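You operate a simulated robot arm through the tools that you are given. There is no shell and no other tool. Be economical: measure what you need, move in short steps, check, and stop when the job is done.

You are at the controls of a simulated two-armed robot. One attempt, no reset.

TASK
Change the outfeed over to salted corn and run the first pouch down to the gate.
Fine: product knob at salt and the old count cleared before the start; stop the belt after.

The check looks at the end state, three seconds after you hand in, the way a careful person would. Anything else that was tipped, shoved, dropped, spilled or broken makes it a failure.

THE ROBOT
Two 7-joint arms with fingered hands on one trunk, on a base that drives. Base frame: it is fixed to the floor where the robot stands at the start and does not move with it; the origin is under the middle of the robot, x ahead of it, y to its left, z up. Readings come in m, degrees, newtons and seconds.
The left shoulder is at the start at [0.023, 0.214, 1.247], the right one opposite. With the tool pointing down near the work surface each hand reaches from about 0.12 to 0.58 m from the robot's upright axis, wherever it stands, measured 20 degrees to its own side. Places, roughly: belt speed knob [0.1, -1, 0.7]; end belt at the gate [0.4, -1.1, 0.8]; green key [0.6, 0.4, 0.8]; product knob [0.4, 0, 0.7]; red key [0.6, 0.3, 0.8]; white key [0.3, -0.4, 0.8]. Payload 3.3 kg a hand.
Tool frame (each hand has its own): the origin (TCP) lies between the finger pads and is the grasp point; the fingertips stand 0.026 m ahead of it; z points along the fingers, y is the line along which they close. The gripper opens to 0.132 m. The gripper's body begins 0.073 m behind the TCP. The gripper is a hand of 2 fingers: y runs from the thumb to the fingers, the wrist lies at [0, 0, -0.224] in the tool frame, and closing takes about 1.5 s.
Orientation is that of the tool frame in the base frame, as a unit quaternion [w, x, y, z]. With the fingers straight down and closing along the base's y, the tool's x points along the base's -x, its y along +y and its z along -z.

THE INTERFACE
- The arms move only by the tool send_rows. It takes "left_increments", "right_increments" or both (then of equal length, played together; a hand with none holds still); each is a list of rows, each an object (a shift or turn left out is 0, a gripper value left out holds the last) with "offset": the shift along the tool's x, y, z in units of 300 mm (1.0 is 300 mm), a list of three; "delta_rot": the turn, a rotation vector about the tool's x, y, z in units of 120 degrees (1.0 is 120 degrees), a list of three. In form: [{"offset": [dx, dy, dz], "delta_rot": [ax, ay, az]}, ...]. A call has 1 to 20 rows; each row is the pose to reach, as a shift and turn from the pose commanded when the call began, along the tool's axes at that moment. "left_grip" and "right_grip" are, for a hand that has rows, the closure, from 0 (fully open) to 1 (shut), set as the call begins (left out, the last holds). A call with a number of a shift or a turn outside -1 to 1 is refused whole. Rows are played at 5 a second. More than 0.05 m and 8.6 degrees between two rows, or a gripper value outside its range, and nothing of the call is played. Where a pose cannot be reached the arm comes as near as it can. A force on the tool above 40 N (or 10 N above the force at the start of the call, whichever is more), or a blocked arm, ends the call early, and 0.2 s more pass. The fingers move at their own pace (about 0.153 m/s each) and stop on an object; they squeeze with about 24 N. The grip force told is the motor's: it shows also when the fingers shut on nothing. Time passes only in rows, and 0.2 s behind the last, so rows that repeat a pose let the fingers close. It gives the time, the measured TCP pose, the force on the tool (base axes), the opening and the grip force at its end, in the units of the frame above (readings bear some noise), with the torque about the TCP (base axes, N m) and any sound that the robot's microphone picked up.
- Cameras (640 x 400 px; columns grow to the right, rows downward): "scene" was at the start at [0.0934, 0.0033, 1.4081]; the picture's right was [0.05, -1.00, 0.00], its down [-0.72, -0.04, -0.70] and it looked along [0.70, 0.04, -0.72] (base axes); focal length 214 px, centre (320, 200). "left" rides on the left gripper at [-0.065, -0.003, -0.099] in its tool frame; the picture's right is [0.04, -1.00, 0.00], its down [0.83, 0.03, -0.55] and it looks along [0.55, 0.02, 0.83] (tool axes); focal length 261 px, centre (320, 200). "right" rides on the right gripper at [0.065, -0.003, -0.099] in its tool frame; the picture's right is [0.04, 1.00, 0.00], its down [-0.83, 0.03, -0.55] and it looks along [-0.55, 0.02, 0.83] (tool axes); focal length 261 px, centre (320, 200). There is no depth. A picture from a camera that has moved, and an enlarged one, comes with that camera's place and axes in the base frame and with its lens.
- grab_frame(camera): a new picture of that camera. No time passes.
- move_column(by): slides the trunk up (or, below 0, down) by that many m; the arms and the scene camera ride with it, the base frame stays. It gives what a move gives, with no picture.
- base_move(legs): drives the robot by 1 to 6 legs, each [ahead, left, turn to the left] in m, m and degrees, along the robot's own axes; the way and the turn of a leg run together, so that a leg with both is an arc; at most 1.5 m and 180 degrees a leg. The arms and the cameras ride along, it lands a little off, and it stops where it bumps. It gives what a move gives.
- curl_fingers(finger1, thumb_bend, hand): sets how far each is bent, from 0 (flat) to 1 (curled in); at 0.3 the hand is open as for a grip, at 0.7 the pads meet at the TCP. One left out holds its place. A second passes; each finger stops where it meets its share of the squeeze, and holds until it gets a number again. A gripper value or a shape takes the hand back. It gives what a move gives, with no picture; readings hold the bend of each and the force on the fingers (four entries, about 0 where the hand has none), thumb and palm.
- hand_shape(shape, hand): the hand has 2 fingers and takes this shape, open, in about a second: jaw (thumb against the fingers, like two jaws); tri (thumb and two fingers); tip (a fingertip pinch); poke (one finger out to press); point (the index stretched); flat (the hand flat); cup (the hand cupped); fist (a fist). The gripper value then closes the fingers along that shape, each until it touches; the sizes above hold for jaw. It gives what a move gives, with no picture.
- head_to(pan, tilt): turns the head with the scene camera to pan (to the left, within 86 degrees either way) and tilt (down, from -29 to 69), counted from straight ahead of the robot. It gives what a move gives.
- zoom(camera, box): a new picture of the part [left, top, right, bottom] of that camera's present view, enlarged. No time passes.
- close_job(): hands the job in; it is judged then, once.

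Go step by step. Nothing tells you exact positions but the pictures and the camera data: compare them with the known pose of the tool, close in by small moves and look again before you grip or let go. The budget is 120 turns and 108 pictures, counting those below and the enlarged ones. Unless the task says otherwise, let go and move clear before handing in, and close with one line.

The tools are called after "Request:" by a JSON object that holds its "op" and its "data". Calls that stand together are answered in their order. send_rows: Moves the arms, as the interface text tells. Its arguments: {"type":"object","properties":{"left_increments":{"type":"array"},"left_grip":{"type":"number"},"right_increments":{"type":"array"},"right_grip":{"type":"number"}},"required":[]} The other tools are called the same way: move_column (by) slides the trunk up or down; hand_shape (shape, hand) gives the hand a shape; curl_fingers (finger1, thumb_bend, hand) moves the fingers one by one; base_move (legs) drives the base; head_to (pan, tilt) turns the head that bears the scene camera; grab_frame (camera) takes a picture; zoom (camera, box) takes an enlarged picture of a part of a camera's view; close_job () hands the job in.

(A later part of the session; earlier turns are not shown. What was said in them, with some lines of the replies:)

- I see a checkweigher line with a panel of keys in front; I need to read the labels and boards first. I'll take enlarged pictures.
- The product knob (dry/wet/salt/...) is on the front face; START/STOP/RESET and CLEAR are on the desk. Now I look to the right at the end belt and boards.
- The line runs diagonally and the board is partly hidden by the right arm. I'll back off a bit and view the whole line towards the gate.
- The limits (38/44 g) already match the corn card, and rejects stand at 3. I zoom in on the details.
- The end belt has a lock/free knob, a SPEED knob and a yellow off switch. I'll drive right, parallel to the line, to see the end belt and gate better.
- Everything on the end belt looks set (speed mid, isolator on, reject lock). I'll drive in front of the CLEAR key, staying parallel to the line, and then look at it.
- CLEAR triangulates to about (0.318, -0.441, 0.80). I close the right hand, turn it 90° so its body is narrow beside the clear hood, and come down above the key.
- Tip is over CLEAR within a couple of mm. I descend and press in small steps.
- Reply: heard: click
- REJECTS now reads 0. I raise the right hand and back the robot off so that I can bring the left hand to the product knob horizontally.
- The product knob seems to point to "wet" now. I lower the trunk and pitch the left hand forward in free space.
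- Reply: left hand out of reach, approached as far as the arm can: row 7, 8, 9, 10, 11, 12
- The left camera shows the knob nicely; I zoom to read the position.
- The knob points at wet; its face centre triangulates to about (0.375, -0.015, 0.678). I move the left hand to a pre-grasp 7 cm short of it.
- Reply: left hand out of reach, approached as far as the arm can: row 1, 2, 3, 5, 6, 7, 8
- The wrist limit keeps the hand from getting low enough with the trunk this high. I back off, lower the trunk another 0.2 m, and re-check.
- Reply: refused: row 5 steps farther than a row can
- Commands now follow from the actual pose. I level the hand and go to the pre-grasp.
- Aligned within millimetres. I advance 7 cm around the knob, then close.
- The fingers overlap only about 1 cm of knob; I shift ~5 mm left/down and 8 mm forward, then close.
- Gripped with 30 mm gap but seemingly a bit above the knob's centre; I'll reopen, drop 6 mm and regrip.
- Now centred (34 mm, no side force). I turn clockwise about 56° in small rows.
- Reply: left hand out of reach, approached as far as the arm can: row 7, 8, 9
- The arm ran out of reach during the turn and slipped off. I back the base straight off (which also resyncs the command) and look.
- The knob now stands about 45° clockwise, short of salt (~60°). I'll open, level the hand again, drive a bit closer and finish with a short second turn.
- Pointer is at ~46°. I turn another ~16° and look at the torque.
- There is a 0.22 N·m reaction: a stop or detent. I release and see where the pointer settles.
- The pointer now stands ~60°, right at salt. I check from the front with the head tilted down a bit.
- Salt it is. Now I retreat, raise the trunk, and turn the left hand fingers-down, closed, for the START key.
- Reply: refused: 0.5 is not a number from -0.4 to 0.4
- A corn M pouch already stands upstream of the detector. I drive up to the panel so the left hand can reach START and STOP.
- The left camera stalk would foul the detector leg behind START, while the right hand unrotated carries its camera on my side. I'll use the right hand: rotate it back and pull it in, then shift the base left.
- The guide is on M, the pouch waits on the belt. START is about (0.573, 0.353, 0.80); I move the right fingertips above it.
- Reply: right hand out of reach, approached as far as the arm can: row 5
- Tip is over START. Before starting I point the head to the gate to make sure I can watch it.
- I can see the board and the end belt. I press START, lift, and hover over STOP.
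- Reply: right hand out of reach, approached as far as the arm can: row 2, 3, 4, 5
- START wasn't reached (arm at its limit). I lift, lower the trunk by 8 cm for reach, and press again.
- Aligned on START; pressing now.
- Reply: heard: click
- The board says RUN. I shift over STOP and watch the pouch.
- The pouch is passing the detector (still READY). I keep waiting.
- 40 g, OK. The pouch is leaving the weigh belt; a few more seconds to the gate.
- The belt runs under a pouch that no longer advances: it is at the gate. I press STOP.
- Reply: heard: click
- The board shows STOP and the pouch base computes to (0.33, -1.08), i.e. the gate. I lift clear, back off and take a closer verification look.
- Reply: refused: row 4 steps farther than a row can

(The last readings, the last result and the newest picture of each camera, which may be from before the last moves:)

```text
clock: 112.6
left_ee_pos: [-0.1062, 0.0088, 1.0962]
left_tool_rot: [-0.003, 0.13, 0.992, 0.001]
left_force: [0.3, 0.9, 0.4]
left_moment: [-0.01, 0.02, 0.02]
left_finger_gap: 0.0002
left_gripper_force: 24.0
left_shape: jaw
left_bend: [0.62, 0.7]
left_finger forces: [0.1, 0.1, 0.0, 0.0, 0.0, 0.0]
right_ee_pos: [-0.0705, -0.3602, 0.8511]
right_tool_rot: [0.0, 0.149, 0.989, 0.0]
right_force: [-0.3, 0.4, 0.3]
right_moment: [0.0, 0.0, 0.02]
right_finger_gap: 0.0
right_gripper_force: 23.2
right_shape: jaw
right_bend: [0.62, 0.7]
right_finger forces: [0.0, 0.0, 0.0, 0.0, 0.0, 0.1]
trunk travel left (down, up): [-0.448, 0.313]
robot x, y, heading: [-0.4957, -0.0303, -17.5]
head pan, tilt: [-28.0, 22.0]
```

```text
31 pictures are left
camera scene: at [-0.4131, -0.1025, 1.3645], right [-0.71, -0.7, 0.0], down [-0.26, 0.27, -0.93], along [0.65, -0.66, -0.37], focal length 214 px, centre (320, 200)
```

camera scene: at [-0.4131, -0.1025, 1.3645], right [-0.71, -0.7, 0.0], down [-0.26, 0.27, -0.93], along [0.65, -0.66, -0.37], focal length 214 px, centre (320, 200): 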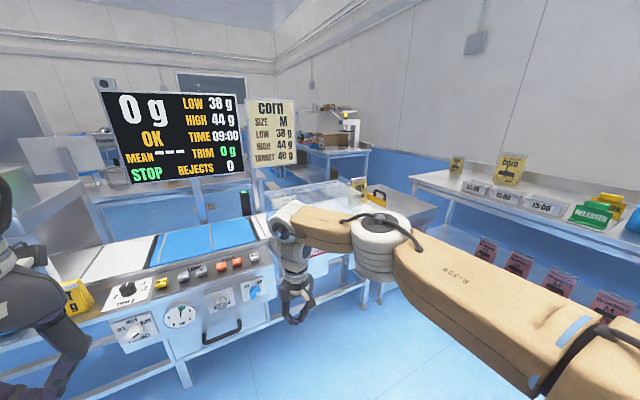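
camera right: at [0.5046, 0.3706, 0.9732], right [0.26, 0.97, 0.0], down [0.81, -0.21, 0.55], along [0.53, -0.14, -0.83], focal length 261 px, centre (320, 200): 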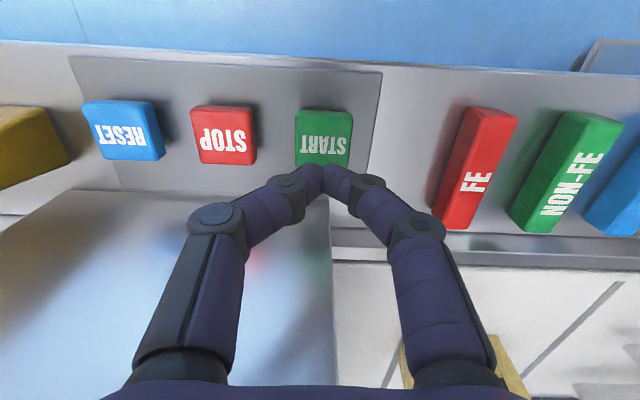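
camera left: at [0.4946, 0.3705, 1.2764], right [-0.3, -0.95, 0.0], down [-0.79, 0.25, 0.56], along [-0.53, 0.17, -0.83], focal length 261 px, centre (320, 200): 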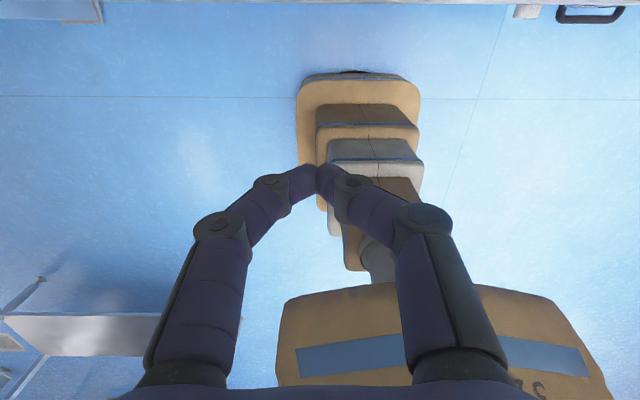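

The lift was refused, but the hand was already 3 cm clear and backed straight out. I check the gate, the knob and the TEST block.

Request:
{"op": "zoom", "data": {"camera": "scene", "box": [240, 160, 420, 272]}}

Request:
{"op": "zoom", "data": {"camera": "scene", "box": [40, 260, 200, 360]}}

Request:
{"op": "head_to", "data": {"pan": 25, "tilt": 35}}

Request:
{"op": "grab_frame", "data": {"camera": "scene"}}

```text
3.56 times, centred on (330, 216) of scene
camera zoom: at [-0.4131, -0.1025, 1.3645], right [-0.71, -0.7, 0.0], down [-0.26, 0.27, -0.93], along [0.65, -0.66, -0.37], focal length 763 px, centre (284, 143)
```

zoom: 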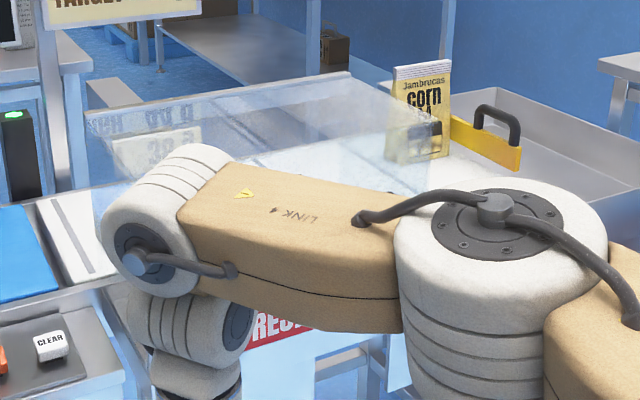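

```text
4.00 times, centred on (120, 310) of scene
camera zoom: at [-0.4131, -0.1025, 1.3645], right [-0.71, -0.7, 0.0], down [-0.26, 0.27, -0.93], along [0.65, -0.66, -0.37], focal length 858 px, centre (1120, -240)
```

zoom: 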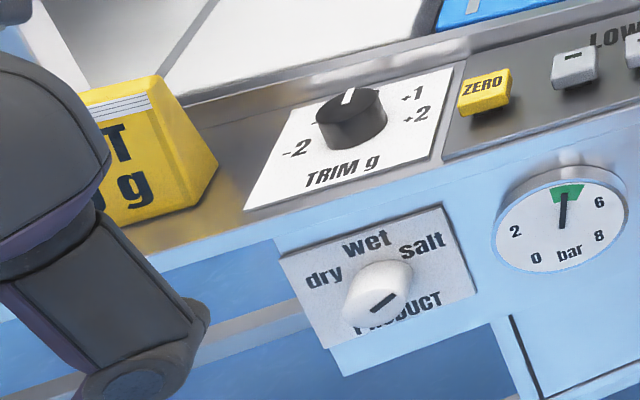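

```text
clock: 113.9
left_ee_pos: [-0.1047, 0.0091, 1.0969]
left_tool_rot: [-0.003, 0.13, 0.992, 0.001]
left_force: [0.0, 0.4, 0.1]
left_moment: [0.0, -0.02, 0.0]
left_finger_gap: 0.0003
left_gripper_force: 23.7
left_shape: jaw
left_bend: [0.62, 0.7]
left_finger forces: [0.0, 0.1, 0.1, 0.1, 0.1, 0.0]
right_ee_pos: [-0.0713, -0.3601, 0.851]
right_tool_rot: [0.0, 0.149, 0.989, 0.001]
right_force: [0.3, -0.5, 0.0]
right_moment: [0.0, -0.03, 0.0]
right_finger_gap: 0.0
right_gripper_force: 24.4
right_shape: jaw
right_bend: [0.62, 0.7]
right_finger forces: [0.0, 0.1, 0.0, 0.1, 0.0, 0.0]
trunk travel left (down, up): [-0.448, 0.313]
robot x, y, heading: [-0.4987, -0.0319, -17.0]
head pan, tilt: [25.0, 35.0]
```

```text
28 pictures are left
camera scene: at [-0.3913, -0.0247, 1.3439], right [0.14, -0.99, 0.0], down [-0.57, -0.08, -0.82], along [0.81, 0.11, -0.57], focal length 214 px, centre (320, 200)
```

scene: 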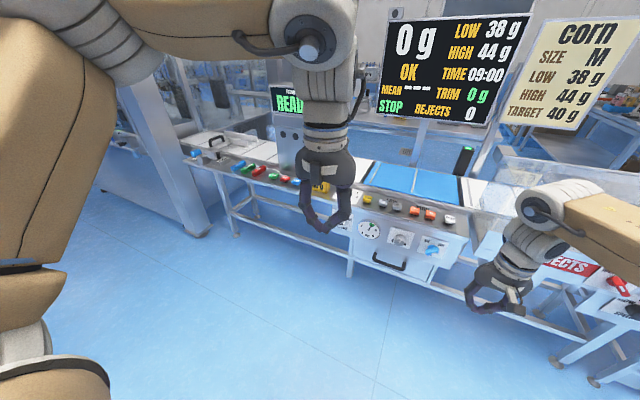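

The pouch stands upright against the yellow gate, with the board at STOP, 40 g OK and REJECTS 0. The product knob is on salt, nothing else has moved, and both hands are clear.

Request:
{"op": "close_job", "data": {}}

```text
The job is handed in.
```

The outfeed is changed over to salted corn: I cleared the old count and set the product knob to salt before starting. The first pouch weighed 40 g (OK) and stands at the gate, and the belt is stopped.
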